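You operate a simulated robot arm through the tools that you are given. There is no shell and no other tool. Be economical: measure what you need, move in short steps, check, and stop when the job is done.

You run a simulated robot arm. Do the job below in one go: nothing can be reset, and whatever is moved stays where it is left.

Task
Put things in order on the top of the game board. At the end: the white float from the top of the game board stands where the cream jar (marked "CORKS") stood; the orange wiping pad from the top of the game board stands where the blue battery pack stood; the purple brush from the top of the game board stands where the orange wiping pad stood; the blue battery pack from the top of the game board stands on top of the blue kneeling pad; the cream jar from the top of the game board stands where the purple brush stood; whatever was shut is shut again. Leave all else as you found it, and nothing knocked over.

Only the result counts: the job must be done as asked and must still hold three seconds after the hand-in. Knocking over, shifting, dropping, spilling or breaking anything else fails it.

Robot
A 6-joint arm with a two-finger parallel gripper, fixed in place. Base frame: the origin is at the foot of the arm, x ahead of it, y to its left, z up; the work surface is at about z = 0. Lengths are in cm, angles in degrees, forces in N, time in s.
With the tool pointing down near the work surface it reaches from about 14 to 58 cm from the base axis. Its first joint turns from -66.0 to 66.0 degrees. Payload 2.1 kg.
The tool frame sits at the grasp point between the pads (the TCP): z along the fingers, y along the line on which they close. The tips reach 3 cm beyond it. The gripper opens to 9.4 cm. The fingers are 2.8 cm wide and 1 cm thick; the gripper's body (5 by 9.6 cm) begins 5.5 cm behind the TCP.
Orientation is that of the tool frame in the base frame, as a unit quaternion [x, y, z, w]. With the fingers straight down and closing along the base's y, the tool's x points along the base's -x, its y along +y and its z along -z.

Tools
- The arm moves only by the tool jog_arm. Its argument "motion" is a list of rows, each a list of 7 numbers: the turn, a rotation vector about the base's x, y, z in units of 180 degrees (1.0 is 180 degrees), then the shift along the base's x, y, z in units of 400 mm (1.0 is 400 mm), then the opening, from 0 (shut) to 1 (fully open). In form: [[ax, ay, az, dx, dy, dz, grip], ...]. A call has 1 to 8 rows; each row is the pose to reach, as a shift and turn from the pose commanded when the call began. A call with a number of a shift or a turn outside -1 to 1 is refused whole. A row lasts 0.2 s, in which the tool goes at most 5 cm and 8.6 degrees; a call with a longer step from one row to the next is refused whole, and so is a gripper value outside its range. A pose out of reach is approached as far as the arm can. The call stops where the force on the tool passes 40 N (or 10 N more than at its start, if that is more) or the arm is blocked; 0.2 s more then pass. Each finger travels about 7.2 cm/s and halts on what it meets, pressing with about 32 N; the grip force reading is that of the motor and also rises with nothing between the fingers. The clock runs only during rows and for 0.2 s after the last one: add rows that repeat a pose to give the fingers time. The reply holds the time, the measured pose of the TCP, the force on the tool along the base axes, the opening and the grip force, in the units named above and with some noise.
- Cameras (640 x 400 px; columns grow to the right, rows downward): "scene" is fixed at [3.96, -37.98, 46.6]; the picture's right is [0.90, -0.44, 0.00], its down [-0.29, -0.60, -0.74] and it looks along [0.32, 0.67, -0.67] (base axes); focal length 214 px, centre (320, 200). "wrist" rides on the gripper at [-3.7, 0, -5.8] in the tool frame; the picture's right is [0.00, -1.00, 0.00], its down [0.97, 0.00, -0.24] and it looks along [0.24, 0.00, 0.97] (tool axes); focal length 218 px, centre (320, 200).
- camera(camera): a new picture of that camera. The clock stands still meanwhile.
- probe_pixels(camera, pixels): for up to 12 pixels [column, row] of the newest picture of that camera ("zoom" is the newest enlarged one), the place [x, y, z] in the base frame of the surface seen there, good to about 0.3 cm, but the place of the scene camera against the robot may be out by one fixed shift of up to 2.5 cm in any direction. The clock stands still meanwhile.
- close_up(camera, box): a new picture of the part [left, top, right, bottom] of that camera's present view, enlarged. The clock stands still meanwhile.
- close_job(): hands the job in; it is judged then, once.

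Work in short steps. Measure before you move; look again where a grasp or a placing could have gone wrong, and mend it. You have 80 turns and 54 pictures in all, those below and enlarged ones among them. Open the gripper and draw the arm clear of the work before you hand the job in, unless the task says otherwise; then end with one line.

The tools are called after "Emit:" by a JSON object that holds its "fn" and its "kwargs". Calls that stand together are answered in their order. jog_arm: Moves the arm, as the interface text tells. Its arguments: {"type":"object","properties":{"motion":{"type":"array","items":{"type":"array","items":{"type":"number"}}}},"required":["motion"]} The other tools are called the same way: camera (camera) takes a picture; probe_pixels (camera, pixels) gives the place of the surface under pixels of a picture; close_up (camera, box) takes an enlarged picture of a part of a camera's view; close_job () hands the job in.

At the start:

```text
time_s: 0.0
tool_pos: [29.55, 19.26, 33.6]
tool_rot: [0.0, 1.0, 0.0, 0.001]
contact_force: [0.1, -1.0, 0.8]
opening: 9.42
finger_force: 0.1
```

scene: 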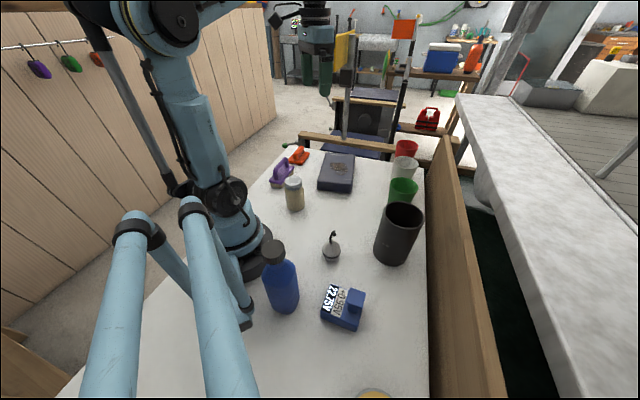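
wrist: 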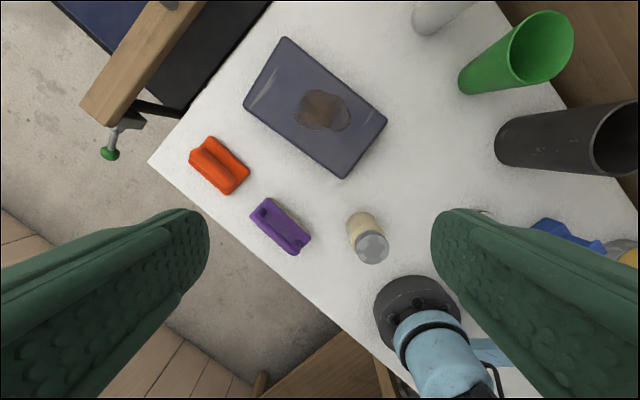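

The scene shows an orange pad (~300,156), purple brush (~282,174), jar (~294,194), dark blue pad (~337,172), float (~331,248), battery (~343,307). I take close-ups of them first.

Emit:
{"fn": "close_up", "kwargs": {"camera": "scene", "box": [250, 130, 410, 230]}}

Emit:
{"fn": "close_up", "kwargs": {"camera": "scene", "box": [240, 220, 440, 345]}}

Emit:
{"fn": "probe_pixels", "kwargs": {"camera": "wrist", "pixels": [[219, 165], [281, 226], [372, 247], [362, 222], [315, 108], [287, 40], [384, 122], [340, 176], [246, 103], [338, 210], [230, 190], [160, 160]]}}

Emit:
{"fn": "probe_pixels", "kwargs": {"camera": "scene", "pixels": [[300, 152], [281, 171], [294, 183], [337, 168], [331, 250], [331, 237], [335, 300], [355, 300], [281, 290], [271, 246], [400, 210], [290, 340]]}}

```text
4.00 times, centred on (330, 180) of scene
```

zoom: 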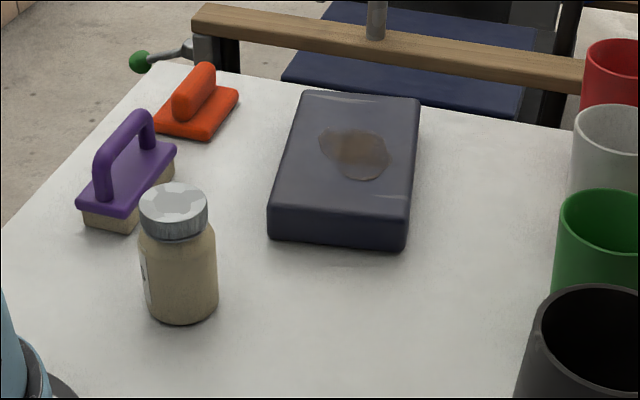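

```text
3.20 times, centred on (340, 282) of scene
```

zoom: 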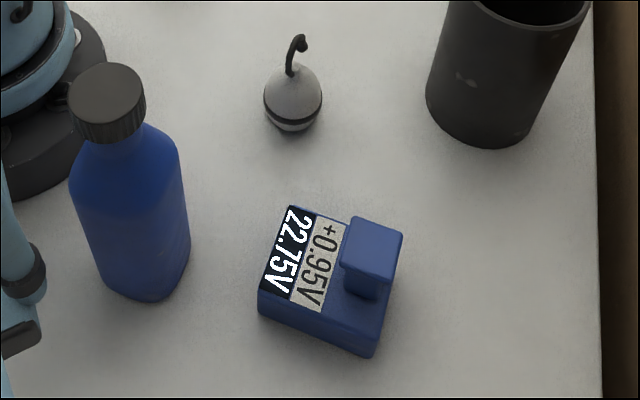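

```text
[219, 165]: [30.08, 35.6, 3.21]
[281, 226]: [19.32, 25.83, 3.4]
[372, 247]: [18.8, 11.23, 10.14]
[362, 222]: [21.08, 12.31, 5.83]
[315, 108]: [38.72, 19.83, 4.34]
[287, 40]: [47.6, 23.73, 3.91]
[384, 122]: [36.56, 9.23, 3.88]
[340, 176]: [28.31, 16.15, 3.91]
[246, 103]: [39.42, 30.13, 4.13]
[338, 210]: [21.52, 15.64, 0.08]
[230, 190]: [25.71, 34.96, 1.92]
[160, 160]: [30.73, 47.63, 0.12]
```

```text
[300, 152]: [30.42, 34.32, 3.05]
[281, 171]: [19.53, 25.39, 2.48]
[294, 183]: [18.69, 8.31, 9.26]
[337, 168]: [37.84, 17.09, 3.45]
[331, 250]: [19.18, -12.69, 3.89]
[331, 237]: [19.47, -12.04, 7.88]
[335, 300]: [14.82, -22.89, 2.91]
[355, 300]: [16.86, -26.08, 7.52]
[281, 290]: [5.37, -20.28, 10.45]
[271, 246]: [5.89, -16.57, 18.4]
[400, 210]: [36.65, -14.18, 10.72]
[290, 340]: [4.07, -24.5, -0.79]
```

The wrist view is calibrated to the robot, so I carry the arm over to look down on the battery and the float.

Emit:
{"fn": "jog_arm", "kwargs": {"motion": [[0, 0, 0, -0.02, -0.11, 0, 1], [0, 0, 0, -0.04, -0.22, 0, 1], [0, 0, 0, -0.06, -0.33, 0, 1], [0, 0, 0, -0.08, -0.44, 0, 1], [0, 0, 0, -0.1, -0.55, 0, 1], [0, 0, 0, -0.13, -0.66, 0, 1], [0, 0, 0, -0.16, -0.77, 0, 1], [0, 0, 0, -0.19, -0.88, 0, 1]]}}

Emit:
{"fn": "camera", "kwargs": {"camera": "wrist"}}

```text
time_s: 1.8
tool_pos: [22.01, -16.0, 33.59]
tool_rot: [0.0, 1.0, 0.0, 0.001]
contact_force: [-0.5, -0.2, -0.1]
opening: 9.41
finger_force: 0.0
```

```text
49 pictures are left
```

wrist: 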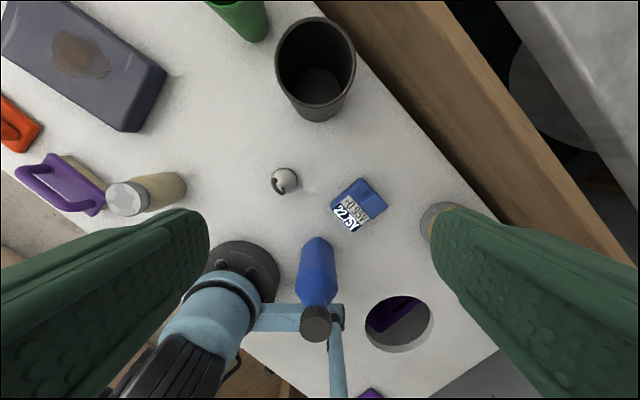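

The battery is near (358,205) and the float near (284,181). I enlarge that region and probe it.

Emit:
{"fn": "close_up", "kwargs": {"camera": "wrist", "box": [250, 150, 410, 250]}}

```text
4.00 times, centred on (330, 200) of wrist
```

zoom: 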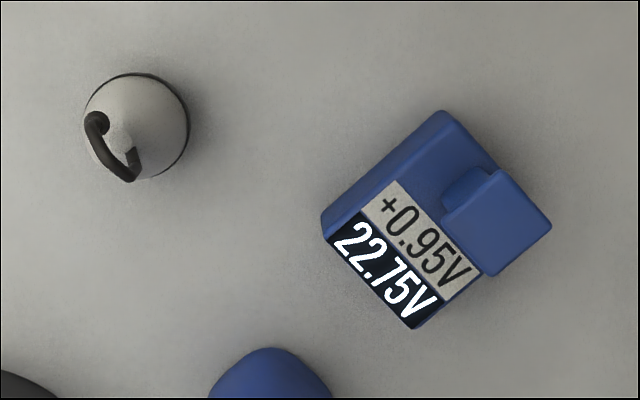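

Emit:
{"fn": "probe_pixels", "kwargs": {"camera": "zoom", "pixels": [[440, 115], [325, 220], [415, 322], [410, 160], [490, 170], [548, 226], [497, 272], [445, 212], [495, 220], [137, 125], [140, 75], [100, 120]]}}

Emit:
{"fn": "close_up", "kwargs": {"camera": "scene", "box": [300, 225, 380, 335]}}

```text
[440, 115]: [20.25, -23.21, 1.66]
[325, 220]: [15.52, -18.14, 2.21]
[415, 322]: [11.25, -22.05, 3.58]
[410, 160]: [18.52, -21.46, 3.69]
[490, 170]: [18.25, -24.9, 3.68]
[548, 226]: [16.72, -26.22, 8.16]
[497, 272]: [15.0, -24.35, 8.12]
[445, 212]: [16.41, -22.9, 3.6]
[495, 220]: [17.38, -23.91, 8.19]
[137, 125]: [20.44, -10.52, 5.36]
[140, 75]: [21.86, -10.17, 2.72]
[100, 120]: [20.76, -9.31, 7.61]
```

```text
3.64 times, centred on (340, 280) of scene
```

zoom: 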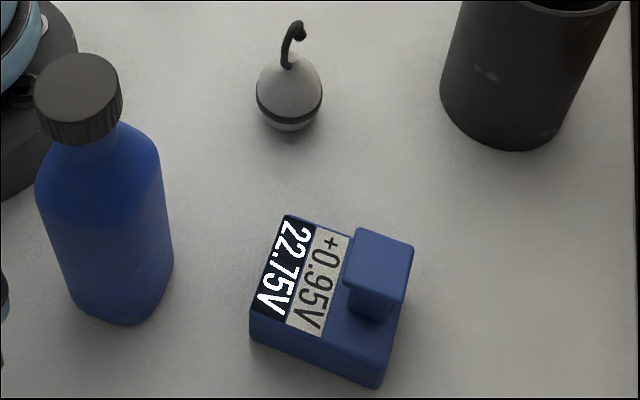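

The battery is centred near (15.7,-22.6), its narrow side lying about 43° from x, top at 3.6 and the block on it up to 8.2. I go above it with the tool turned -47° and check.

Emit:
{"fn": "jog_arm", "kwargs": {"motion": [[0, 0, -0.0325, -0.02, -0.02, -0.04, 1], [0, 0, -0.065, -0.04, -0.04, -0.08, 1], [0, 0, -0.0975, -0.06, -0.06, -0.12, 1], [0, 0, -0.13, -0.08, -0.08, -0.16, 1], [0, 0, -0.1625, -0.1, -0.1, -0.2, 1], [0, 0, -0.195, -0.12, -0.12, -0.24, 1], [0, 0, -0.2275, -0.14, -0.145, -0.29, 1], [0, 0, -0.26, -0.158, -0.165, -0.34, 1]]}}

Emit:
{"fn": "camera", "kwargs": {"camera": "wrist"}}

Emit:
{"fn": "camera", "kwargs": {"camera": "scene"}}

```text
time_s: 3.6
tool_pos: [15.54, -22.79, 19.91]
tool_rot: [0.398, 0.917, 0.0, 0.0]
contact_force: [0.0, 0.2, 0.7]
opening: 9.41
finger_force: 0.0
```

```text
46 pictures are left
```

wrist: 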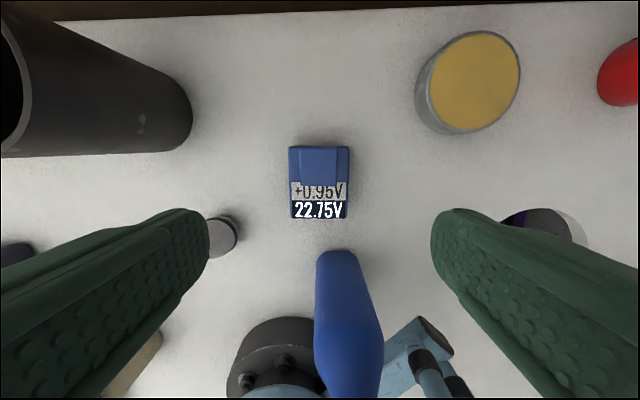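

```text
45 pictures are left
```

scene: 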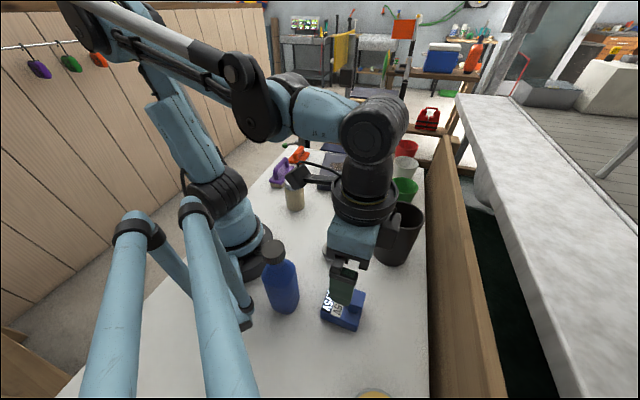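

The view is well aligned with the battery (289–351 px). I probe its edges for fine centring and also take the bottle's position.

Emit:
{"fn": "close_up", "kwargs": {"camera": "wrist", "box": [256, 130, 384, 230]}}

Emit:
{"fn": "probe_pixels", "kwargs": {"camera": "wrist", "pixels": [[291, 200], [349, 200], [293, 160], [347, 160], [320, 150], [320, 217], [320, 182], [320, 170], [338, 258], [350, 330], [223, 237], [150, 150]]}}

```text
4.00 times, centred on (320, 180) of wrist
```

zoom: 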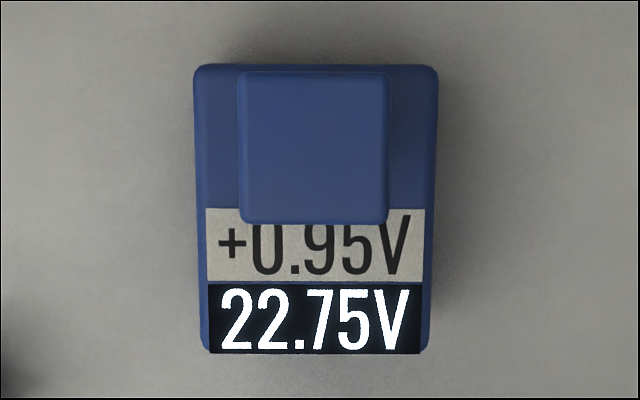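

```text
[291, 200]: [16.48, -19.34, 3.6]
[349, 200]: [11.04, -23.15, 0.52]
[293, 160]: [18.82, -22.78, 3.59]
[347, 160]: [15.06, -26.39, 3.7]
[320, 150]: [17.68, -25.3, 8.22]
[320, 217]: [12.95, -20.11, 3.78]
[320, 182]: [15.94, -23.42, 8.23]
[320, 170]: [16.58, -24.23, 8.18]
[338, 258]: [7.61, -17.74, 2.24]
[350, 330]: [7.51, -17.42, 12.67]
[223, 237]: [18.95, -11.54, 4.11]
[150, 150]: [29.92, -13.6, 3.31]
```

Centring is good (lateral error ~0.1 cm), so I descend straight to z ≈ 3.5, where the palm (9.0) clears the block (8.2).

Emit:
{"fn": "jog_arm", "kwargs": {"motion": [[0, 0, 0, 0, 0, -0.1, 1], [0, 0, 0, 0, 0, -0.2, 1], [0, 0, 0, 0, 0, -0.3, 1], [0, 0, 0, 0, 0, -0.36, 1], [0, 0, 0, 0, 0, -0.41, 1], [0, 0, 0, 0, 0, -0.41, 1]]}}

```text
time_s: 5.0
tool_pos: [15.64, -22.53, 3.79]
tool_rot: [0.398, 0.918, 0.0, 0.0]
contact_force: [-0.8, 0.2, 0.6]
opening: 9.38
finger_force: 0.1
```

No contact; I close the fingers on the battery.

Emit:
{"fn": "jog_arm", "kwargs": {"motion": [[0, 0, 0, 0, 0, 0, 0.5], [0, 0, 0, 0, 0, 0, 0.3], [0, 0, 0, 0, 0, 0, 0.3], [0, 0, 0, 0, 0, 0, 0.3]]}}

```text
time_s: 6.0
tool_pos: [15.71, -22.58, 3.56]
tool_rot: [0.397, 0.918, 0.0, 0.0]
contact_force: [0.2, 1.0, 0.5]
opening: 6.63
finger_force: 32.3
```

The battery is held (6.6 cm). I lift it straight up to z ≈ 25.

Emit:
{"fn": "jog_arm", "kwargs": {"motion": [[0, 0, 0, 0, 0, 0.06, 0.3], [0, 0, 0, 0, 0, 0.16, 0.3], [0, 0, 0, 0, 0, 0.26, 0.3], [0, 0, 0, 0, 0, 0.36, 0.3], [0, 0, 0, 0, 0, 0.46, 0.3], [0, 0, 0, 0, 0, 0.54, 0.3]]}}

Emit:
{"fn": "camera", "kwargs": {"camera": "wrist"}}

```text
time_s: 7.4
tool_pos: [15.79, -22.8, 24.93]
tool_rot: [0.397, 0.918, 0.0, 0.0]
contact_force: [0.5, 0.6, -6.4]
opening: 6.64
finger_force: 31.9
```

```text
43 pictures are left
```

wrist: 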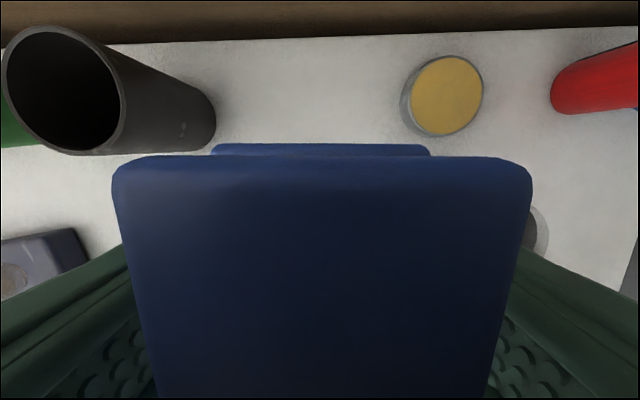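

The battery hangs level. I carry it toward the kneeling pad at z ≈ 25, in two legs.

Emit:
{"fn": "jog_arm", "kwargs": {"motion": [[0, 0, 0, 0.04, 0.08, 0, 0.3], [0, 0, 0, 0.09, 0.17, 0, 0.3], [0, 0, 0, 0.14, 0.27, 0, 0.3], [0, 0, 0, 0.19, 0.37, 0, 0.3], [0, 0, 0, 0.24, 0.47, 0, 0.3], [0, 0, 0, 0.29, 0.57, 0, 0.3], [0, 0, 0, 0.34, 0.66, 0, 0.3]]}}

Emit:
{"fn": "jog_arm", "kwargs": {"motion": [[0, 0, 0.02, 0.05, 0.09, 0, 0.3], [0, 0, 0.04, 0.1, 0.18, 0, 0.3], [0, 0, 0.055, 0.15, 0.28, 0, 0.3], [0, 0, 0.055, 0.19, 0.36, 0, 0.3], [0, 0, 0.055, 0.2175, 0.4, 0, 0.3]]}}

Emit:
{"fn": "camera", "kwargs": {"camera": "wrist"}}

Emit:
{"fn": "camera", "kwargs": {"camera": "scene"}}

```text
time_s: 9.0
tool_pos: [29.36, 3.45, 25.13]
tool_rot: [0.397, 0.918, 0.0, 0.0]
contact_force: [0.0, -0.6, -5.3]
opening: 6.63
finger_force: 32.4
```

```text
time_s: 10.2
tool_pos: [37.93, 19.72, 25.35]
tool_rot: [0.316, 0.949, 0.0, 0.0]
contact_force: [-0.2, -0.4, -5.5]
opening: 6.63
finger_force: 32.5
```

```text
42 pictures are left
```

wrist: 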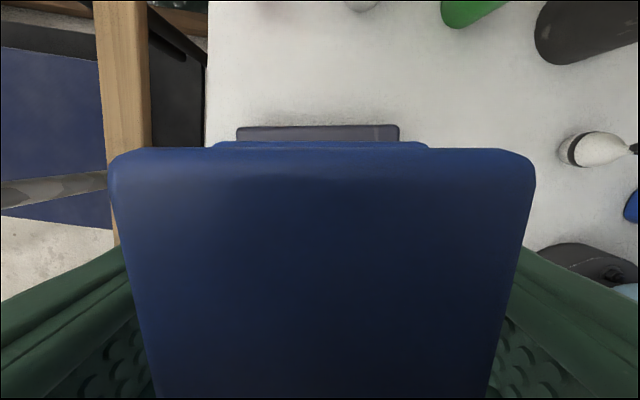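

```text
41 pictures are left
```

scene: 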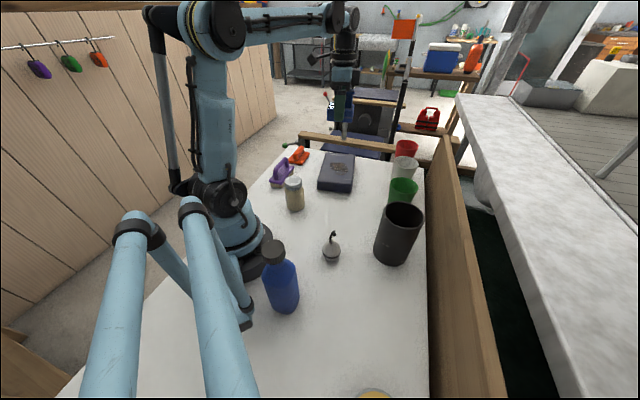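

The kneeling pad shows centred and aligned beneath (237–399 px). I descend to just above it.

Emit:
{"fn": "jog_arm", "kwargs": {"motion": [[0, 0, 0, 0, 0, -0.1, 0.3], [0, 0, 0, 0, 0, -0.2, 0.3], [0, 0, 0, 0, 0, -0.3, 0.3], [0, 0, 0, 0, 0, -0.38, 0.3], [0, 0, 0, 0, 0, -0.42, 0.3], [0, 0, 0, 0, 0, -0.43, 0.3]]}}

Emit:
{"fn": "close_up", "kwargs": {"camera": "scene", "box": [290, 130, 386, 190]}}

```text
time_s: 11.6
tool_pos: [37.84, 19.71, 7.91]
tool_rot: [0.316, 0.949, -0.001, 0.0]
contact_force: [-0.8, -1.2, -5.3]
opening: 6.63
finger_force: 32.1
```

```text
6.67 times, centred on (338, 160) of scene
```

zoom: 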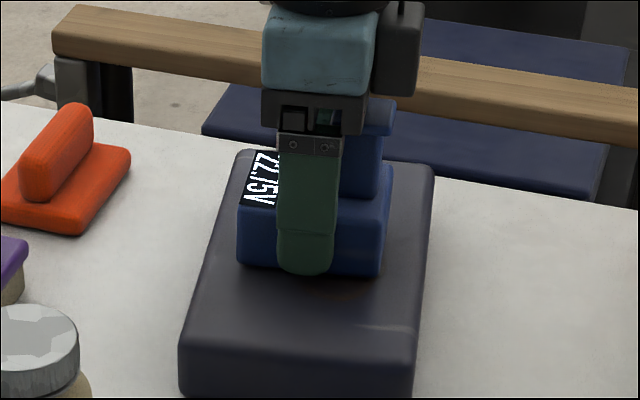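

Force still equals the load alone, so not yet touching. I creep down 0.4 cm.

Emit:
{"fn": "jog_arm", "kwargs": {"motion": [[0, 0, 0, 0, 0, -0.004, 0.3], [0, 0, 0, 0, 0, -0.008, 0.3]]}}

```text
time_s: 12.2
tool_pos: [37.88, 19.67, 7.72]
tool_rot: [0.316, 0.949, 0.0, 0.0]
contact_force: [-1.0, 0.1, -2.5]
opening: 6.62
finger_force: 32.4
```

The load is coming off (−2.5 N), so it is touching. A touch lower, then I check.

Emit:
{"fn": "jog_arm", "kwargs": {"motion": [[0, 0, 0, 0, 0, -0.003, 0.3]]}}

```text
time_s: 12.6
tool_pos: [37.84, 19.64, 7.65]
tool_rot: [0.317, 0.949, -0.002, -0.001]
contact_force: [-3.3, -4.3, 27.5]
opening: 6.64
finger_force: 31.4
```

Firm contact. I ease back slightly, open the fingers and lift clear.

Emit:
{"fn": "jog_arm", "kwargs": {"motion": [[0, 0, 0, 0, 0, 0.002, 0.3], [0, 0, 0, 0, 0, 0.002, 0.8], [0, 0, 0, 0, 0, 0.002, 1], [0, 0, 0, 0, 0, 0.002, 1], [0, 0, 0, 0, 0, 0.08, 1], [0, 0, 0, 0, 0, 0.18, 1], [0, 0, 0, 0, 0, 0.28, 1], [0, 0, 0, 0, 0, 0.38, 1]]}}

Emit:
{"fn": "camera", "kwargs": {"camera": "wrist"}}

```text
time_s: 14.4
tool_pos: [37.84, 19.76, 22.69]
tool_rot: [0.316, 0.949, 0.001, -0.001]
contact_force: [0.2, 0.0, -0.5]
opening: 9.4
finger_force: 0.0
```

```text
39 pictures are left
```

wrist: 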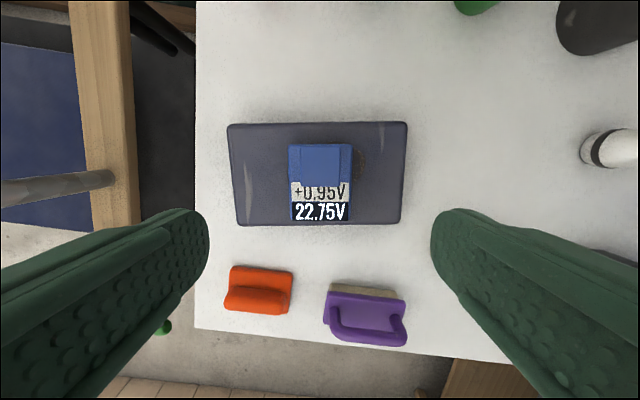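

The battery stands well on the kneeling pad. Next is the orange pad: I go above its estimated spot (28.5, 35.5).

Emit:
{"fn": "jog_arm", "kwargs": {"motion": [[0, 0, 0, -0.05, 0.08, 0, 1], [0, 0, 0, -0.1, 0.16, 0, 1], [0, 0, 0, -0.15, 0.24, 0, 1], [0, 0, 0, -0.2, 0.32, -0.02, 1], [0, 0, 0, -0.235, 0.395, -0.05, 1], [0, 0, 0, -0.235, 0.395, -0.05, 1]]}}

Emit:
{"fn": "camera", "kwargs": {"camera": "wrist"}}

```text
time_s: 15.8
tool_pos: [28.46, 35.65, 20.77]
tool_rot: [0.316, 0.949, -0.001, 0.0]
contact_force: [0.8, 0.0, 0.5]
opening: 9.38
finger_force: 0.1
```

```text
38 pictures are left
```

wrist: 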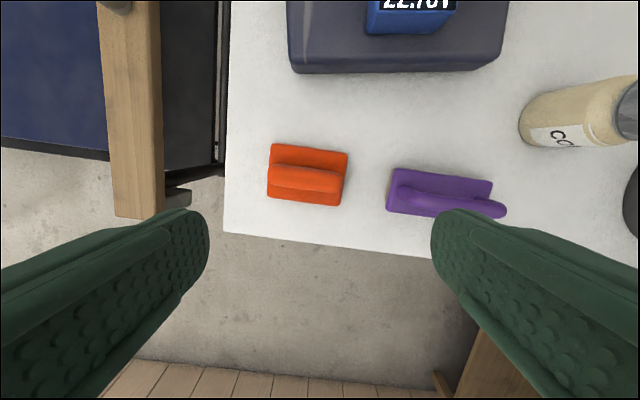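

Both pads are well in view; I enlarge them (orange 266–348, purple 386–507) and probe.

Emit:
{"fn": "close_up", "kwargs": {"camera": "wrist", "box": [240, 110, 400, 230]}}

Emit:
{"fn": "probe_pixels", "kwargs": {"camera": "wrist", "pixels": [[273, 146], [346, 154], [270, 198], [342, 204], [310, 156], [308, 176], [276, 175], [340, 182], [397, 172], [491, 183], [388, 209], [440, 195]]}}

Emit:
{"fn": "close_up", "kwargs": {"camera": "scene", "box": [260, 140, 324, 190]}}

```text
3.33 times, centred on (320, 170) of wrist
```

zoom: 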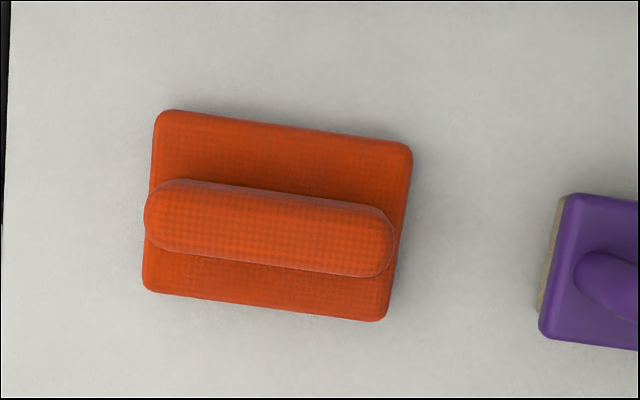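

```text
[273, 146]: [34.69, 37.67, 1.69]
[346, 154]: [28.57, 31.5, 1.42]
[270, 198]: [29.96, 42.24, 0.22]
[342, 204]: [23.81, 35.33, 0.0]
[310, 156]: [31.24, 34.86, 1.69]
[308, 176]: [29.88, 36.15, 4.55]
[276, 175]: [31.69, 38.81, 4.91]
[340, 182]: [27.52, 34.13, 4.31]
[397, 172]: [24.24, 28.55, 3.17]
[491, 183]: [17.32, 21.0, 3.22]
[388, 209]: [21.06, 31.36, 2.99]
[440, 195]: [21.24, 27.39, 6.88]
```

```text
8.00 times, centred on (292, 165) of scene
```

zoom: 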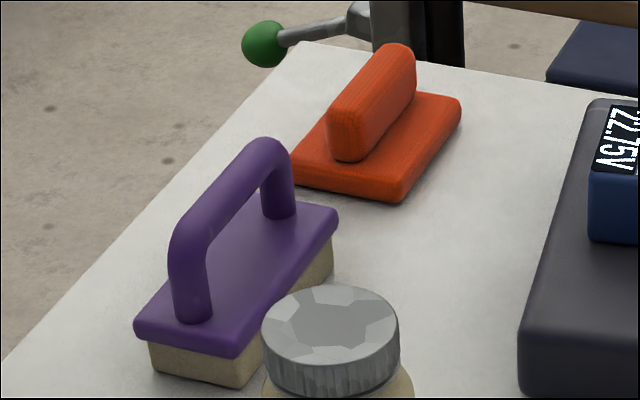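

The orange handle runs ~48° through about (29.5, 36.5), base top 1.7, handle top ~5. I turn the tool +85° so the fingers close across the handle.

Emit:
{"fn": "jog_arm", "kwargs": {"motion": [[0, 0, 0.047, 0.004, 0.003, 0, 1], [0, 0, 0.094, 0.008, 0.006, 0, 1], [0, 0, 0.141, 0.012, 0.01, 0, 1], [0, 0, 0.188, 0.016, 0.014, 0, 1], [0, 0, 0.235, 0.02, 0.018, 0, 1], [0, 0, 0.282, 0.025, 0.022, 0, 1], [0, 0, 0.329, 0.025, 0.022, 0, 1], [0, 0, 0.376, 0.025, 0.022, 0, 1]]}}

Emit:
{"fn": "jog_arm", "kwargs": {"motion": [[0, 0, 0.047, 0, 0, -0.05, 1], [0, 0, 0.096, 0, 0, -0.1, 1], [0, 0, 0.096, 0, 0, -0.12, 1]]}}

Emit:
{"fn": "camera", "kwargs": {"camera": "wrist"}}

```text
time_s: 17.6
tool_pos: [29.54, 36.41, 20.8]
tool_rot: [-0.267, 0.964, 0.0, 0.0]
contact_force: [0.0, 0.5, -0.2]
opening: 9.38
finger_force: 0.1
```

```text
refused: row 2 steps farther than a row can; nothing moved
```

```text
35 pictures are left
```

wrist: 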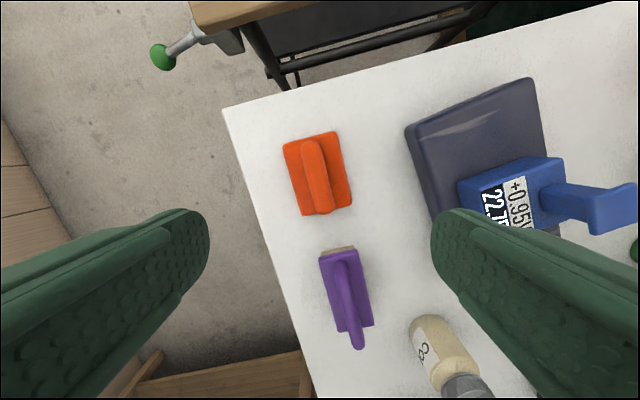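

The handle still tilts ~16° in view. I add the remaining turn and descend to z ≈ 14 for a check.

Emit:
{"fn": "jog_arm", "kwargs": {"motion": [[0, 0, 0.046, 0, 0, -0.05, 1], [0, 0, 0.092, 0, 0, -0.1, 1], [0, 0, 0.092, 0, 0, -0.17, 1], [0, 0, 0.092, 0, 0, -0.17, 1]]}}

Emit:
{"fn": "camera", "kwargs": {"camera": "wrist"}}

```text
time_s: 18.6
tool_pos: [29.47, 36.59, 13.82]
tool_rot: [-0.402, 0.916, 0.0, 0.0]
contact_force: [0.7, -0.5, 0.6]
opening: 9.4
finger_force: 0.0
```

```text
34 pictures are left
```

wrist: 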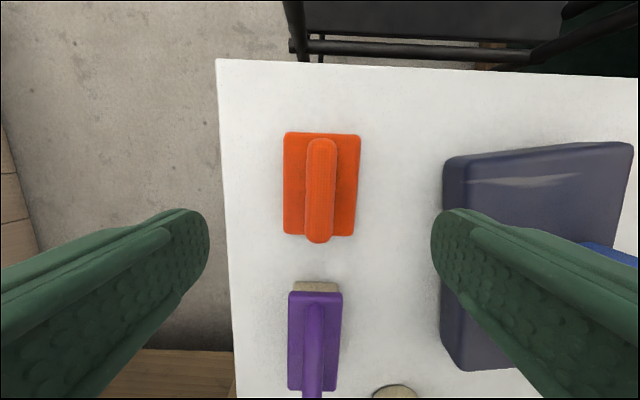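

The handle is vertical and centred at column 320. I probe along it to check the tool's position lengthwise.

Emit:
{"fn": "probe_pixels", "kwargs": {"camera": "wrist", "pixels": [[321, 143], [320, 190], [318, 237], [287, 136], [358, 138], [286, 231], [354, 233], [295, 180], [350, 180]]}}

```text
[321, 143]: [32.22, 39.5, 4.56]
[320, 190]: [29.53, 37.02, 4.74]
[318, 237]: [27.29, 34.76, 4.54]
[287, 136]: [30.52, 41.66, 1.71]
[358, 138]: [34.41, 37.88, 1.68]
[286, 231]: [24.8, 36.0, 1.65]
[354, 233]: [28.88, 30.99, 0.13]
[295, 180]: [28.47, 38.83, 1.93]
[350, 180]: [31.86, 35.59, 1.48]
```

Pad centre is ≈ (29.6, 36.9). I shift slightly and descend to z ≈ 5, tips staying above the 1.7 base.

Emit:
{"fn": "jog_arm", "kwargs": {"motion": [[0, 0, 0, 0.003, 0.009, -0.08, 1], [0, 0, 0, 0.003, 0.009, -0.16, 1], [0, 0, 0, 0.003, 0.009, -0.2, 1], [0, 0, 0, 0.003, 0.009, -0.22, 1], [0, 0, 0, 0.003, 0.009, -0.22, 1]]}}

Emit:
{"fn": "jog_arm", "kwargs": {"motion": [[0, 0, 0, 0, 0, 0, 0.6], [0, 0, 0, 0, 0, 0, 0.3], [0, 0, 0, 0, 0, 0, 0.1], [0, 0, 0, 0, 0, 0, 0.1], [0, 0, 0, 0, 0, 0, 0.1]]}}

```text
time_s: 19.8
tool_pos: [29.76, 36.76, 5.25]
tool_rot: [-0.402, 0.916, 0.0, 0.0]
contact_force: [0.1, -1.3, -0.2]
opening: 9.41
finger_force: 0.0
```

```text
time_s: 21.0
tool_pos: [29.83, 36.85, 5.16]
tool_rot: [-0.402, 0.916, 0.0, 0.0]
contact_force: [-0.3, 0.5, -0.2]
opening: 2.11
finger_force: 31.7
```

Handle gripped (2.1 cm) at tool z ≈ 5.1. I lift it to z ≈ 25.

Emit:
{"fn": "jog_arm", "kwargs": {"motion": [[0, 0, 0, 0, 0, 0.05, 0.1], [0, 0, 0, 0, 0, 0.15, 0.1], [0, 0, 0, 0, 0, 0.26, 0.1], [0, 0, 0, 0, 0, 0.37, 0.1], [0, 0, 0, 0, 0, 0.48, 0.1], [0, 0, 0, 0, 0, 0.52, 0.1]]}}

Emit:
{"fn": "camera", "kwargs": {"camera": "wrist"}}

```text
time_s: 22.4
tool_pos: [29.62, 36.66, 25.82]
tool_rot: [-0.402, 0.916, 0.0, -0.001]
contact_force: [-0.1, 0.2, -0.8]
opening: 2.11
finger_force: 32.0
```

```text
33 pictures are left
```

wrist: 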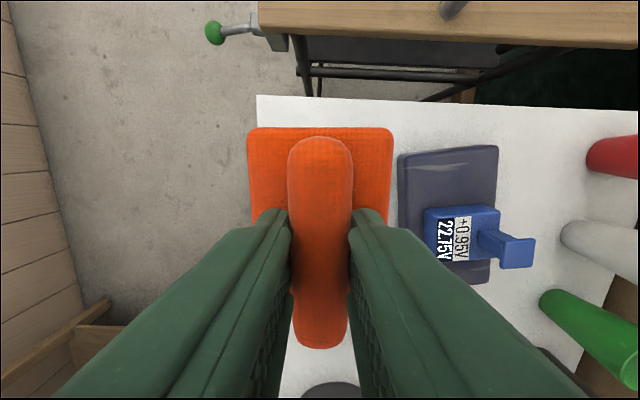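

It is held level. I carry it back to the battery's old spot (15.6, -22.6), turning the tool about -92° in total.

Emit:
{"fn": "jog_arm", "kwargs": {"motion": [[0, 0, -0.03, 0.001, -0.09, 0, 0.1], [0, 0, -0.066, 0.002, -0.2, 0, 0.1], [0, 0, -0.102, 0.003, -0.31, 0, 0.1], [0, 0, -0.138, 0.004, -0.42, 0, 0.1], [0, 0, -0.174, 0.005, -0.53, 0, 0.1], [0, 0, -0.21, 0.006, -0.64, 0, 0.1], [0, 0, -0.25, 0.007, -0.76, 0, 0.1], [0, 0, -0.288, 0.009, -0.871, 0, 0.1]]}}

Emit:
{"fn": "jog_arm", "kwargs": {"motion": [[0, 0, -0.028, -0.04, -0.077, 0, 0.1], [0, 0, -0.056, -0.085, -0.154, 0, 0.1], [0, 0, -0.084, -0.13, -0.231, 0, 0.1], [0, 0, -0.112, -0.175, -0.308, 0, 0.1], [0, 0, -0.14, -0.22, -0.385, 0, 0.1], [0, 0, -0.168, -0.27, -0.46, 0, 0.1], [0, 0, -0.195, -0.315, -0.54, 0, 0.1], [0, 0, -0.222, -0.36, -0.615, 0, 0.1]]}}

Emit:
{"fn": "camera", "kwargs": {"camera": "wrist"}}

```text
time_s: 24.2
tool_pos: [30.06, 1.6, 26.05]
tool_rot: [0.04, 0.999, 0.0, -0.001]
contact_force: [0.0, 0.2, -0.9]
opening: 2.1
finger_force: 32.6
```

```text
time_s: 26.0
tool_pos: [15.68, -22.83, 26.1]
tool_rot: [0.379, 0.925, 0.0, -0.001]
contact_force: [0.0, 0.6, -1.1]
opening: 2.06
finger_force: 31.7
```

```text
32 pictures are left
```

wrist: 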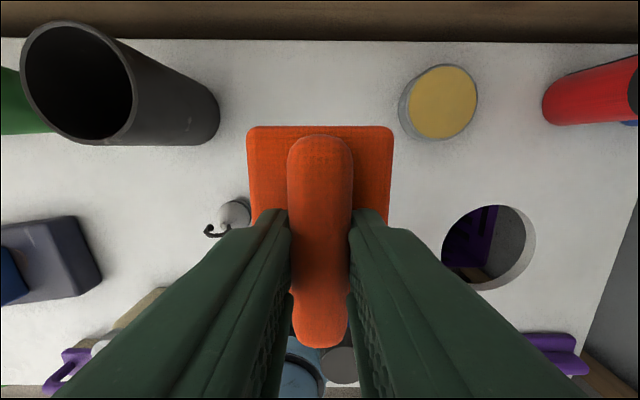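

Spot clear beneath. I descend to just above the surface.

Emit:
{"fn": "jog_arm", "kwargs": {"motion": [[0, 0, 0, 0, 0, -0.11, 0.1], [0, 0, 0, 0, 0, -0.22, 0.1], [0, 0, 0, 0, 0, -0.33, 0.1], [0, 0, 0, 0, 0, -0.43, 0.1], [0, 0, 0, 0, 0, -0.49, 0.1], [0, 0, 0, 0, 0, -0.512, 0.1]]}}

Emit:
{"fn": "jog_arm", "kwargs": {"motion": [[0, 0, 0, 0, 0, -0.003, 0.1], [0, 0, 0, 0, 0, -0.006, 0.1]]}}

```text
time_s: 27.4
tool_pos: [15.48, -22.77, 5.47]
tool_rot: [0.378, 0.926, -0.001, 0.0]
contact_force: [0.3, -0.6, -0.3]
opening: 2.09
finger_force: 32.1
```

```text
time_s: 28.0
tool_pos: [15.68, -22.72, 5.26]
tool_rot: [0.379, 0.926, 0.001, 0.001]
contact_force: [0.5, 1.1, -0.6]
opening: 2.08
finger_force: 32.1
```

Still no contact; I creep down another 0.1 cm at a time.

Emit:
{"fn": "jog_arm", "kwargs": {"motion": [[0, 0, 0, 0, 0, -0.0015, 0.1], [0, 0, 0, 0, 0, -0.003, 0.1]]}}

```text
time_s: 28.6
tool_pos: [15.67, -22.75, 5.24]
tool_rot: [0.377, 0.926, -0.001, 0.0]
contact_force: [-0.2, 3.5, 39.6]
opening: 2.09
finger_force: 31.7
```

Contact is firm. I ease up a little, release and lift.

Emit:
{"fn": "jog_arm", "kwargs": {"motion": [[0, 0, 0, 0, 0, 0.0012, 0.1], [0, 0, 0, 0, 0, 0.0012, 0.3], [0, 0, 0, 0, 0, 0.0012, 0.5], [0, 0, 0, 0, 0, 0.0012, 0.5], [0, 0, 0, 0, 0, 0.08, 0.6], [0, 0, 0, 0, 0, 0.19, 0.8], [0, 0, 0, 0, 0, 0.3, 1], [0, 0, 0, 0, 0, 0.41, 1]]}}

Emit:
{"fn": "camera", "kwargs": {"camera": "wrist"}}

```text
time_s: 30.4
tool_pos: [15.46, -22.62, 21.52]
tool_rot: [0.378, 0.926, 0.0, 0.0]
contact_force: [-0.8, -1.2, -0.5]
opening: 9.38
finger_force: 0.1
```

```text
31 pictures are left
```

wrist: 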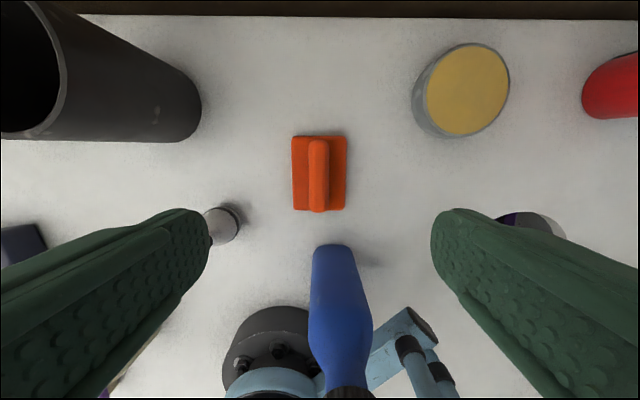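

The orange pad stands in the battery's place. Next I return to the purple brush (centre ≈ (19.2, 26.2), long axis ~47°), turning back ~+92°.

Emit:
{"fn": "jog_arm", "kwargs": {"motion": [[0, 0, 0.027, 0.04, 0.077, 0.04, 1], [0, 0, 0.055, 0.085, 0.154, 0.08, 1], [0, 0, 0.083, 0.13, 0.231, 0.08, 1], [0, 0, 0.11, 0.17, 0.308, 0.08, 1], [0, 0, 0.138, 0.21, 0.385, 0.08, 1], [0, 0, 0.166, 0.25, 0.46, 0.08, 1], [0, 0, 0.194, 0.29, 0.54, 0.08, 1], [0, 0, 0.222, 0.335, 0.615, 0.08, 1]]}}

Emit:
{"fn": "jog_arm", "kwargs": {"motion": [[0, 0, 0.036, -0.03, 0.076, 0, 1], [0, 0, 0.072, -0.06, 0.152, 0, 1], [0, 0, 0.108, -0.09, 0.228, 0, 1], [0, 0, 0.144, -0.12, 0.304, 0, 1], [0, 0, 0.18, -0.15, 0.38, 0, 1], [0, 0, 0.216, -0.18, 0.456, -0.02, 1], [0, 0, 0.252, -0.21, 0.53, -0.04, 1], [0, 0, 0.287, -0.245, 0.605, -0.1, 1]]}}

Emit:
{"fn": "camera", "kwargs": {"camera": "wrist"}}

```text
time_s: 32.2
tool_pos: [29.19, 1.87, 24.66]
tool_rot: [0.04, 0.999, -0.001, 0.0]
contact_force: [0.5, -0.1, 0.0]
opening: 9.37
finger_force: 0.1
```

```text
time_s: 34.0
tool_pos: [18.94, 26.19, 20.66]
tool_rot: [-0.401, 0.916, 0.0, -0.001]
contact_force: [0.2, -0.4, 0.5]
opening: 9.38
finger_force: 0.1
```

```text
30 pictures are left
```

wrist: 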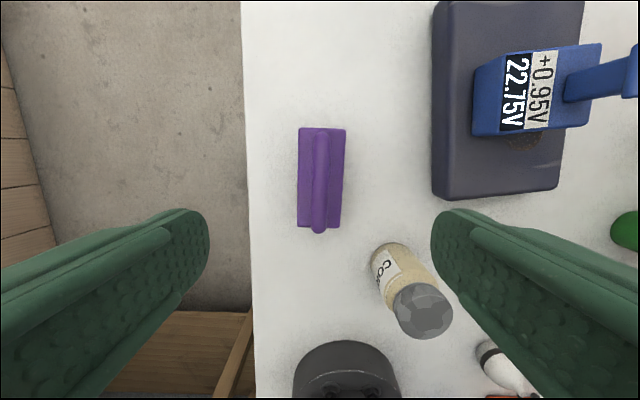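

The brush is vertical in view at column ~320 (298–346, rows 127–232). I enlarge and probe it together with the jar.

Emit:
{"fn": "close_up", "kwargs": {"camera": "wrist", "box": [260, 110, 420, 250]}}

Emit:
{"fn": "probe_pixels", "kwargs": {"camera": "wrist", "pixels": [[302, 132], [342, 132], [301, 222], [337, 225], [321, 140], [320, 180], [319, 215], [322, 134], [423, 310], [381, 285], [420, 262], [390, 250]]}}

```text
2.86 times, centred on (340, 180) of wrist
```

zoom: 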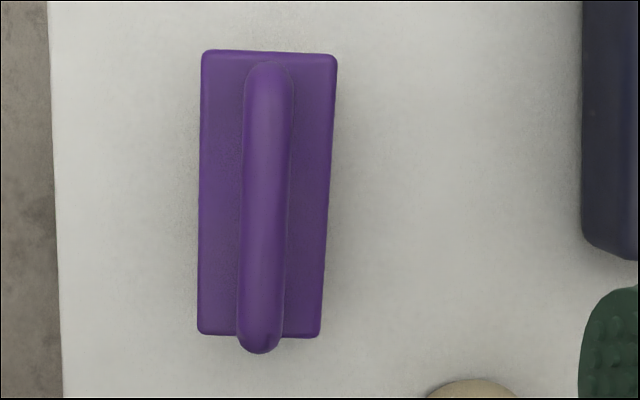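

```text
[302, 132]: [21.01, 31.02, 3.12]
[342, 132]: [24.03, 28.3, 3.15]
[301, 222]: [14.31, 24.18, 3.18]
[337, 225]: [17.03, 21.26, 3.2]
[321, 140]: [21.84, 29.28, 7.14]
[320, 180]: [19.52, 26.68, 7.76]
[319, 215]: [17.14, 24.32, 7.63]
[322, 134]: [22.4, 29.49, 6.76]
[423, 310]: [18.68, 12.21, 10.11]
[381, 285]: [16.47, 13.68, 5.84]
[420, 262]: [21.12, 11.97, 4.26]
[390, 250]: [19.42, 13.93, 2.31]
```

Brush centre is (19.1, 26.2), plate top 3.15, handle top 7.75. I descend to z ≈ 6.8 and close on the bar.

Emit:
{"fn": "jog_arm", "kwargs": {"motion": [[0, 0, 0, 0, 0, -0.1, 1], [0, 0, 0, 0, 0, -0.2, 1], [0, 0, 0, 0, 0, -0.29, 1], [0, 0, 0, 0, 0, -0.33, 1], [0, 0, 0, 0, 0, -0.348, 1], [0, 0, 0, 0, 0, -0.348, 1]]}}

Emit:
{"fn": "jog_arm", "kwargs": {"motion": [[0, 0, 0, 0, 0, 0, 0.6], [0, 0, 0, 0, 0, 0, 0.3], [0, 0, 0, 0, 0, 0, 0.05], [0, 0, 0, 0, 0, 0, 0.05], [0, 0, 0, 0, 0, 0, 0.05]]}}

```text
time_s: 35.4
tool_pos: [19.2, 26.19, 6.86]
tool_rot: [-0.401, 0.916, 0.0, 0.0]
contact_force: [-0.3, 0.5, -0.8]
opening: 9.38
finger_force: 0.1
```

```text
time_s: 36.6
tool_pos: [19.25, 26.23, 6.92]
tool_rot: [-0.4, 0.916, 0.0, 0.0]
contact_force: [-0.5, 0.2, 2.0]
opening: 1.92
finger_force: 31.9
```

Bar gripped (1.9 cm). I lift and carry the brush to the orange pad's old place (29.6, 36.9), keeping the orientation.

Emit:
{"fn": "jog_arm", "kwargs": {"motion": [[0, 0, 0, 0, 0, 0.05, 0.05], [0, 0, 0, 0, 0, 0.15, 0.05], [0, 0, 0, 0.03, 0.03, 0.22, 0.05], [0, 0, 0, 0.1, 0.1, 0.22, 0.05], [0, 0, 0, 0.17, 0.175, 0.22, 0.05], [0, 0, 0, 0.23, 0.235, 0.22, 0.05], [0, 0, 0, 0.26, 0.266, 0.22, 0.05], [0, 0, 0, 0.26, 0.266, 0.22, 0.05]]}}

Emit:
{"fn": "camera", "kwargs": {"camera": "wrist"}}

```text
time_s: 38.4
tool_pos: [29.65, 36.86, 15.72]
tool_rot: [-0.4, 0.916, 0.0, 0.0]
contact_force: [0.7, -0.6, -1.0]
opening: 1.94
finger_force: 31.7
```

```text
28 pictures are left
```

wrist: 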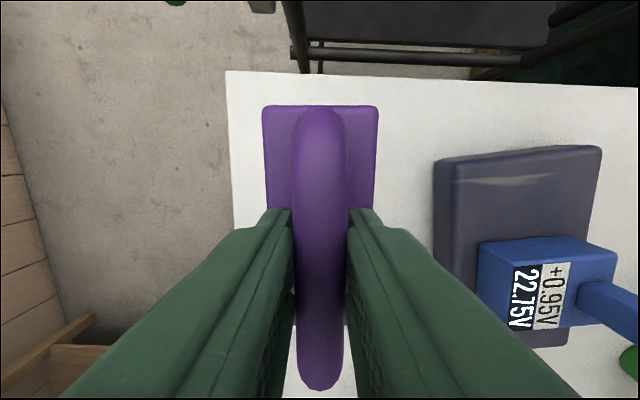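

Level and in place over the spot. I lower to just above the surface.

Emit:
{"fn": "jog_arm", "kwargs": {"motion": [[0, 0, 0, 0, 0, -0.1, 0.05], [0, 0, 0, 0, 0, -0.18, 0.05], [0, 0, 0, 0, 0, -0.21, 0.05], [0, 0, 0, 0, 0, -0.215, 0.05]]}}

Emit:
{"fn": "jog_arm", "kwargs": {"motion": [[0, 0, 0, 0, 0, -0.002, 0.05], [0, 0, 0, 0, 0, -0.0035, 0.05]]}}

```text
time_s: 39.4
tool_pos: [29.57, 36.74, 7.14]
tool_rot: [-0.401, 0.916, 0.0, 0.0]
contact_force: [0.6, -0.4, -1.0]
opening: 1.95
finger_force: 31.9
```

```text
time_s: 40.0
tool_pos: [29.65, 36.78, 6.9]
tool_rot: [-0.4, 0.917, 0.001, 0.0]
contact_force: [0.6, 0.2, -1.4]
opening: 1.95
finger_force: 31.6
```

Emit:
{"fn": "jog_arm", "kwargs": {"motion": [[0, 0, 0, 0, 0, -0.0015, 0.05], [0, 0, 0, 0, 0, -0.003, 0.05]]}}

```text
time_s: 40.6
tool_pos: [29.63, 36.8, 6.88]
tool_rot: [-0.4, 0.916, 0.001, 0.0]
contact_force: [2.2, 0.5, 26.8]
opening: 1.94
finger_force: 31.7
```

Contact at 27 N. I ease up a hair, release and lift off.

Emit:
{"fn": "jog_arm", "kwargs": {"motion": [[0, 0, 0, 0, 0, 0.001, 0.05], [0, 0, 0, 0, 0, 0.001, 0.25], [0, 0, 0, 0, 0, 0.001, 0.45], [0, 0, 0, 0, 0, 0.001, 0.45], [0, 0, 0, 0, 0, 0.08, 0.5], [0, 0, 0, 0, 0, 0.19, 0.7], [0, 0, 0, 0, 0, 0.3, 1], [0, 0, 0, 0, 0, 0.35, 1]]}}

Emit:
{"fn": "camera", "kwargs": {"camera": "wrist"}}

```text
time_s: 42.4
tool_pos: [29.58, 36.76, 20.69]
tool_rot: [-0.4, 0.917, 0.0, 0.0]
contact_force: [0.9, 0.0, 0.8]
opening: 9.42
finger_force: 0.0
```

```text
27 pictures are left
```

wrist: 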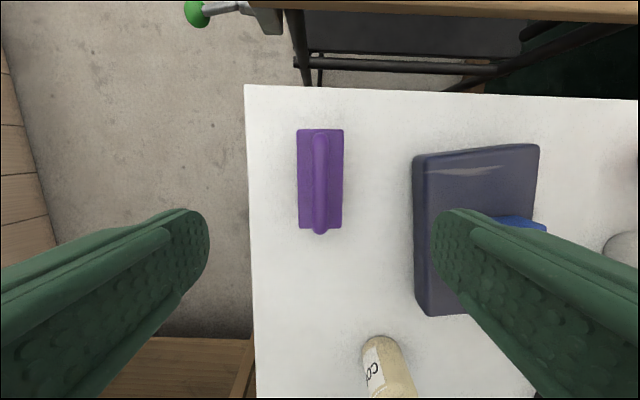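

The brush is placed well. Next the jar: I move above (19.6, 11.9) at z ≈ 25.

Emit:
{"fn": "jog_arm", "kwargs": {"motion": [[0, 0, 0, -0.03, -0.08, 0.05, 1], [0, 0, 0, -0.06, -0.16, 0.1, 1], [0, 0, 0, -0.1, -0.25, 0.1, 1], [0, 0, 0, -0.14, -0.34, 0.1, 1], [0, 0, 0, -0.18, -0.43, 0.1, 1], [0, 0, 0, -0.215, -0.52, 0.1, 1], [0, 0, 0, -0.25, -0.622, 0.1, 1], [0, 0, 0, -0.25, -0.622, 0.1, 1]]}}

Emit:
{"fn": "camera", "kwargs": {"camera": "wrist"}}

```text
time_s: 44.2
tool_pos: [19.64, 11.92, 24.78]
tool_rot: [-0.4, 0.917, 0.0, 0.001]
contact_force: [-1.0, 0.2, 0.5]
opening: 9.39
finger_force: 0.1
```

```text
26 pictures are left
```

wrist: 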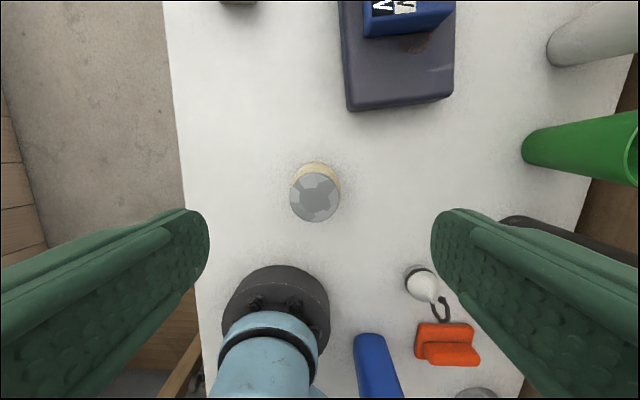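

The jar's lid shows at (315,198). I enlarge and probe it.

Emit:
{"fn": "close_up", "kwargs": {"camera": "wrist", "box": [275, 150, 355, 230]}}

Emit:
{"fn": "probe_pixels", "kwargs": {"camera": "wrist", "pixels": [[315, 198], [294, 198], [335, 198], [315, 178], [315, 217], [315, 167], [295, 180], [335, 180], [302, 208], [328, 208]]}}

```text
5.00 times, centred on (315, 190) of wrist
```

zoom: 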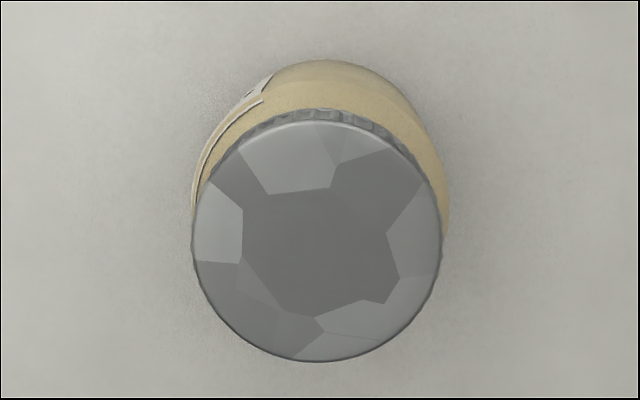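

```text
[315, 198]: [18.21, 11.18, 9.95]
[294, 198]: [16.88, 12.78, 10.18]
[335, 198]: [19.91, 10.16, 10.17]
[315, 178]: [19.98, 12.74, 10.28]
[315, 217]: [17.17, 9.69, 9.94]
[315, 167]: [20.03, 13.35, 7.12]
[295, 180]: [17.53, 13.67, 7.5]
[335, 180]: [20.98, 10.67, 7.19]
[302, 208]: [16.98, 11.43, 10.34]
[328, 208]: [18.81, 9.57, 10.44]
```

Jar axis is ≈ (18.4, 11.4), body ~5.2 wide, lid top ~10.2. I shift over it and descend to z ≈ 5.5.

Emit:
{"fn": "jog_arm", "kwargs": {"motion": [[0, 0, 0, -0.03, -0.0135, -0.03, 1], [0, 0, 0, -0.03, -0.0135, -0.14, 1], [0, 0, 0, -0.03, -0.0135, -0.25, 1], [0, 0, 0, -0.03, -0.0135, -0.35, 1], [0, 0, 0, -0.03, -0.0135, -0.44, 1], [0, 0, 0, -0.03, -0.0135, -0.482, 1], [0, 0, 0, -0.03, -0.0135, -0.482, 1]]}}

Emit:
{"fn": "jog_arm", "kwargs": {"motion": [[0, 0, 0, 0, 0, 0, 0.7], [0, 0, 0, 0, 0, 0, 0.5], [0, 0, 0, 0, 0, 0, 0.3], [0, 0, 0, 0, 0, 0, 0.3], [0, 0, 0, 0, 0, 0, 0.3]]}}

```text
time_s: 45.8
tool_pos: [18.26, 11.24, 5.47]
tool_rot: [-0.4, 0.916, 0.001, 0.0]
contact_force: [-0.3, 0.5, 0.6]
opening: 9.42
finger_force: 0.0
```

```text
time_s: 47.0
tool_pos: [18.2, 11.27, 5.5]
tool_rot: [-0.401, 0.916, 0.0, 0.0]
contact_force: [-0.7, 0.3, -0.1]
opening: 5.78
finger_force: 31.8
```

Jar held (5.8 cm). I lift it and carry it to the brush's old place (19.1, 26.2).

Emit:
{"fn": "jog_arm", "kwargs": {"motion": [[0, 0, 0, 0, 0, 0.05, 0.3], [0, 0, 0, 0, 0, 0.13, 0.3], [0, 0, 0, 0.005, 0.08, 0.17, 0.3], [0, 0, 0, 0.01, 0.17, 0.17, 0.3], [0, 0, 0, 0.015, 0.26, 0.17, 0.3], [0, 0, 0, 0.02, 0.34, 0.17, 0.3], [0, 0, 0, 0.02, 0.372, 0.17, 0.3], [0, 0, 0, 0.02, 0.372, 0.17, 0.3]]}}

Emit:
{"fn": "camera", "kwargs": {"camera": "scene"}}

```text
time_s: 48.8
tool_pos: [19.19, 26.41, 12.1]
tool_rot: [-0.401, 0.916, 0.001, 0.001]
contact_force: [0.2, 0.4, -3.3]
opening: 5.78
finger_force: 31.5
```

```text
24 pictures are left
```

scene: 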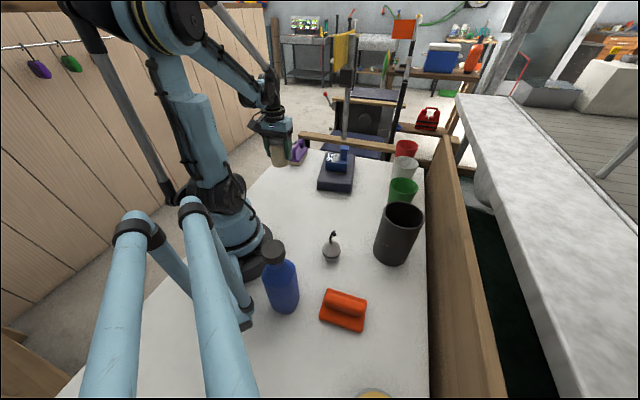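

All as expected. I lower the jar to just above the surface, then creep.

Emit:
{"fn": "jog_arm", "kwargs": {"motion": [[0, 0, 0, 0, -0.002, -0.08, 0.3], [0, 0, 0, 0, -0.002, -0.14, 0.3], [0, 0, 0, 0, -0.002, -0.161, 0.3], [0, 0, 0, 0, -0.002, -0.165, 0.3]]}}

Emit:
{"fn": "jog_arm", "kwargs": {"motion": [[0, 0, 0, 0, 0, -0.002, 0.3], [0, 0, 0, 0, 0, -0.0035, 0.3]]}}

```text
time_s: 49.8
tool_pos: [19.24, 26.24, 5.68]
tool_rot: [-0.401, 0.916, 0.0, 0.0]
contact_force: [1.1, -0.2, -1.7]
opening: 5.78
finger_force: 31.9
```

```text
time_s: 50.4
tool_pos: [19.15, 26.18, 5.55]
tool_rot: [-0.4, 0.916, 0.0, 0.001]
contact_force: [1.6, 0.4, -2.6]
opening: 5.75
finger_force: 32.3
```

Emit:
{"fn": "jog_arm", "kwargs": {"motion": [[0, 0, 0, 0, 0, -0.0015, 0.3], [0, 0, 0, 0, 0, -0.003, 0.3]]}}

```text
time_s: 51.0
tool_pos: [19.2, 26.23, 5.42]
tool_rot: [-0.4, 0.916, 0.0, 0.0]
contact_force: [0.3, -1.5, 22.8]
opening: 5.78
finger_force: 31.8
```

The jar is on the surface (23 N). I release and lift clear.

Emit:
{"fn": "jog_arm", "kwargs": {"motion": [[0, 0, 0, 0, 0, 0.001, 0.3], [0, 0, 0, 0, 0, 0.001, 0.75], [0, 0, 0, 0, 0, 0.001, 1], [0, 0, 0, 0, 0, 0.001, 1], [0, 0, 0, 0, 0, 0.08, 1], [0, 0, 0, 0, 0, 0.19, 1], [0, 0, 0, 0, 0, 0.3, 1], [0, 0, 0, 0, 0, 0.41, 1]]}}

Emit:
{"fn": "camera", "kwargs": {"camera": "wrist"}}

```text
time_s: 52.8
tool_pos: [19.24, 26.14, 21.79]
tool_rot: [-0.4, 0.916, 0.0, 0.001]
contact_force: [0.1, -1.4, -1.0]
opening: 9.39
finger_force: 0.2
```

```text
23 pictures are left
```

wrist: 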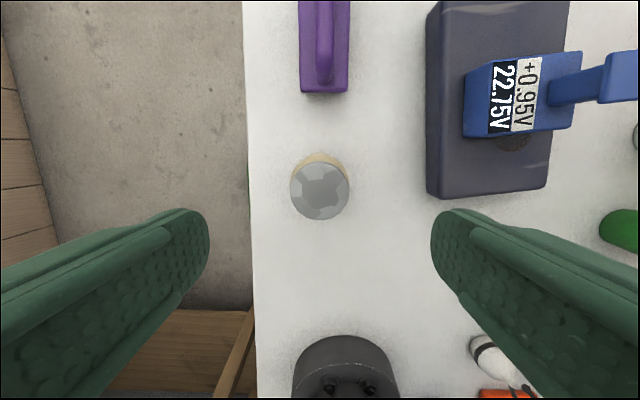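

The jar stands in the brush's place. Last, the float: I go above it at ~(20.5, -10.5) and turn the tool back by 47°.

Emit:
{"fn": "jog_arm", "kwargs": {"motion": [[0, 0, -0.032, 0.035, -0.114, 0, 1], [0, 0, -0.064, 0.07, -0.228, 0, 1], [0, 0, -0.097, 0.1, -0.343, 0, 1], [0, 0, -0.13, 0.12, -0.458, 0, 1], [0, 0, -0.163, 0.12, -0.573, 0, 1], [0, 0, -0.196, 0.1, -0.688, 0, 1], [0, 0, -0.229, 0.07, -0.803, 0, 1], [0, 0, -0.26, 0.033, -0.917, 0, 1]]}}

Emit:
{"fn": "camera", "kwargs": {"camera": "wrist"}}

```text
time_s: 54.6
tool_pos: [20.4, -10.73, 21.74]
tool_rot: [-0.003, 1.0, -0.001, 0.0]
contact_force: [-0.3, -0.7, 0.0]
opening: 9.4
finger_force: 0.1
```

```text
22 pictures are left
```

wrist: 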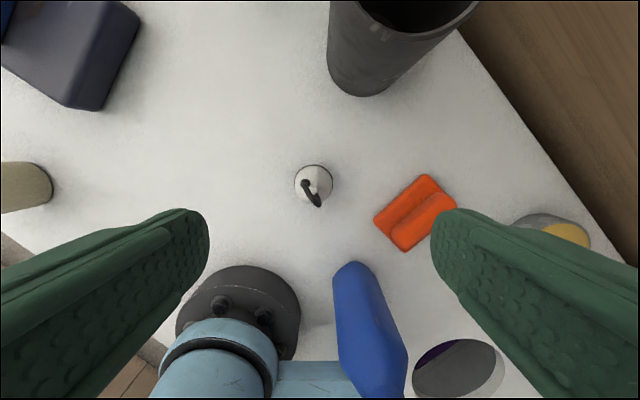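

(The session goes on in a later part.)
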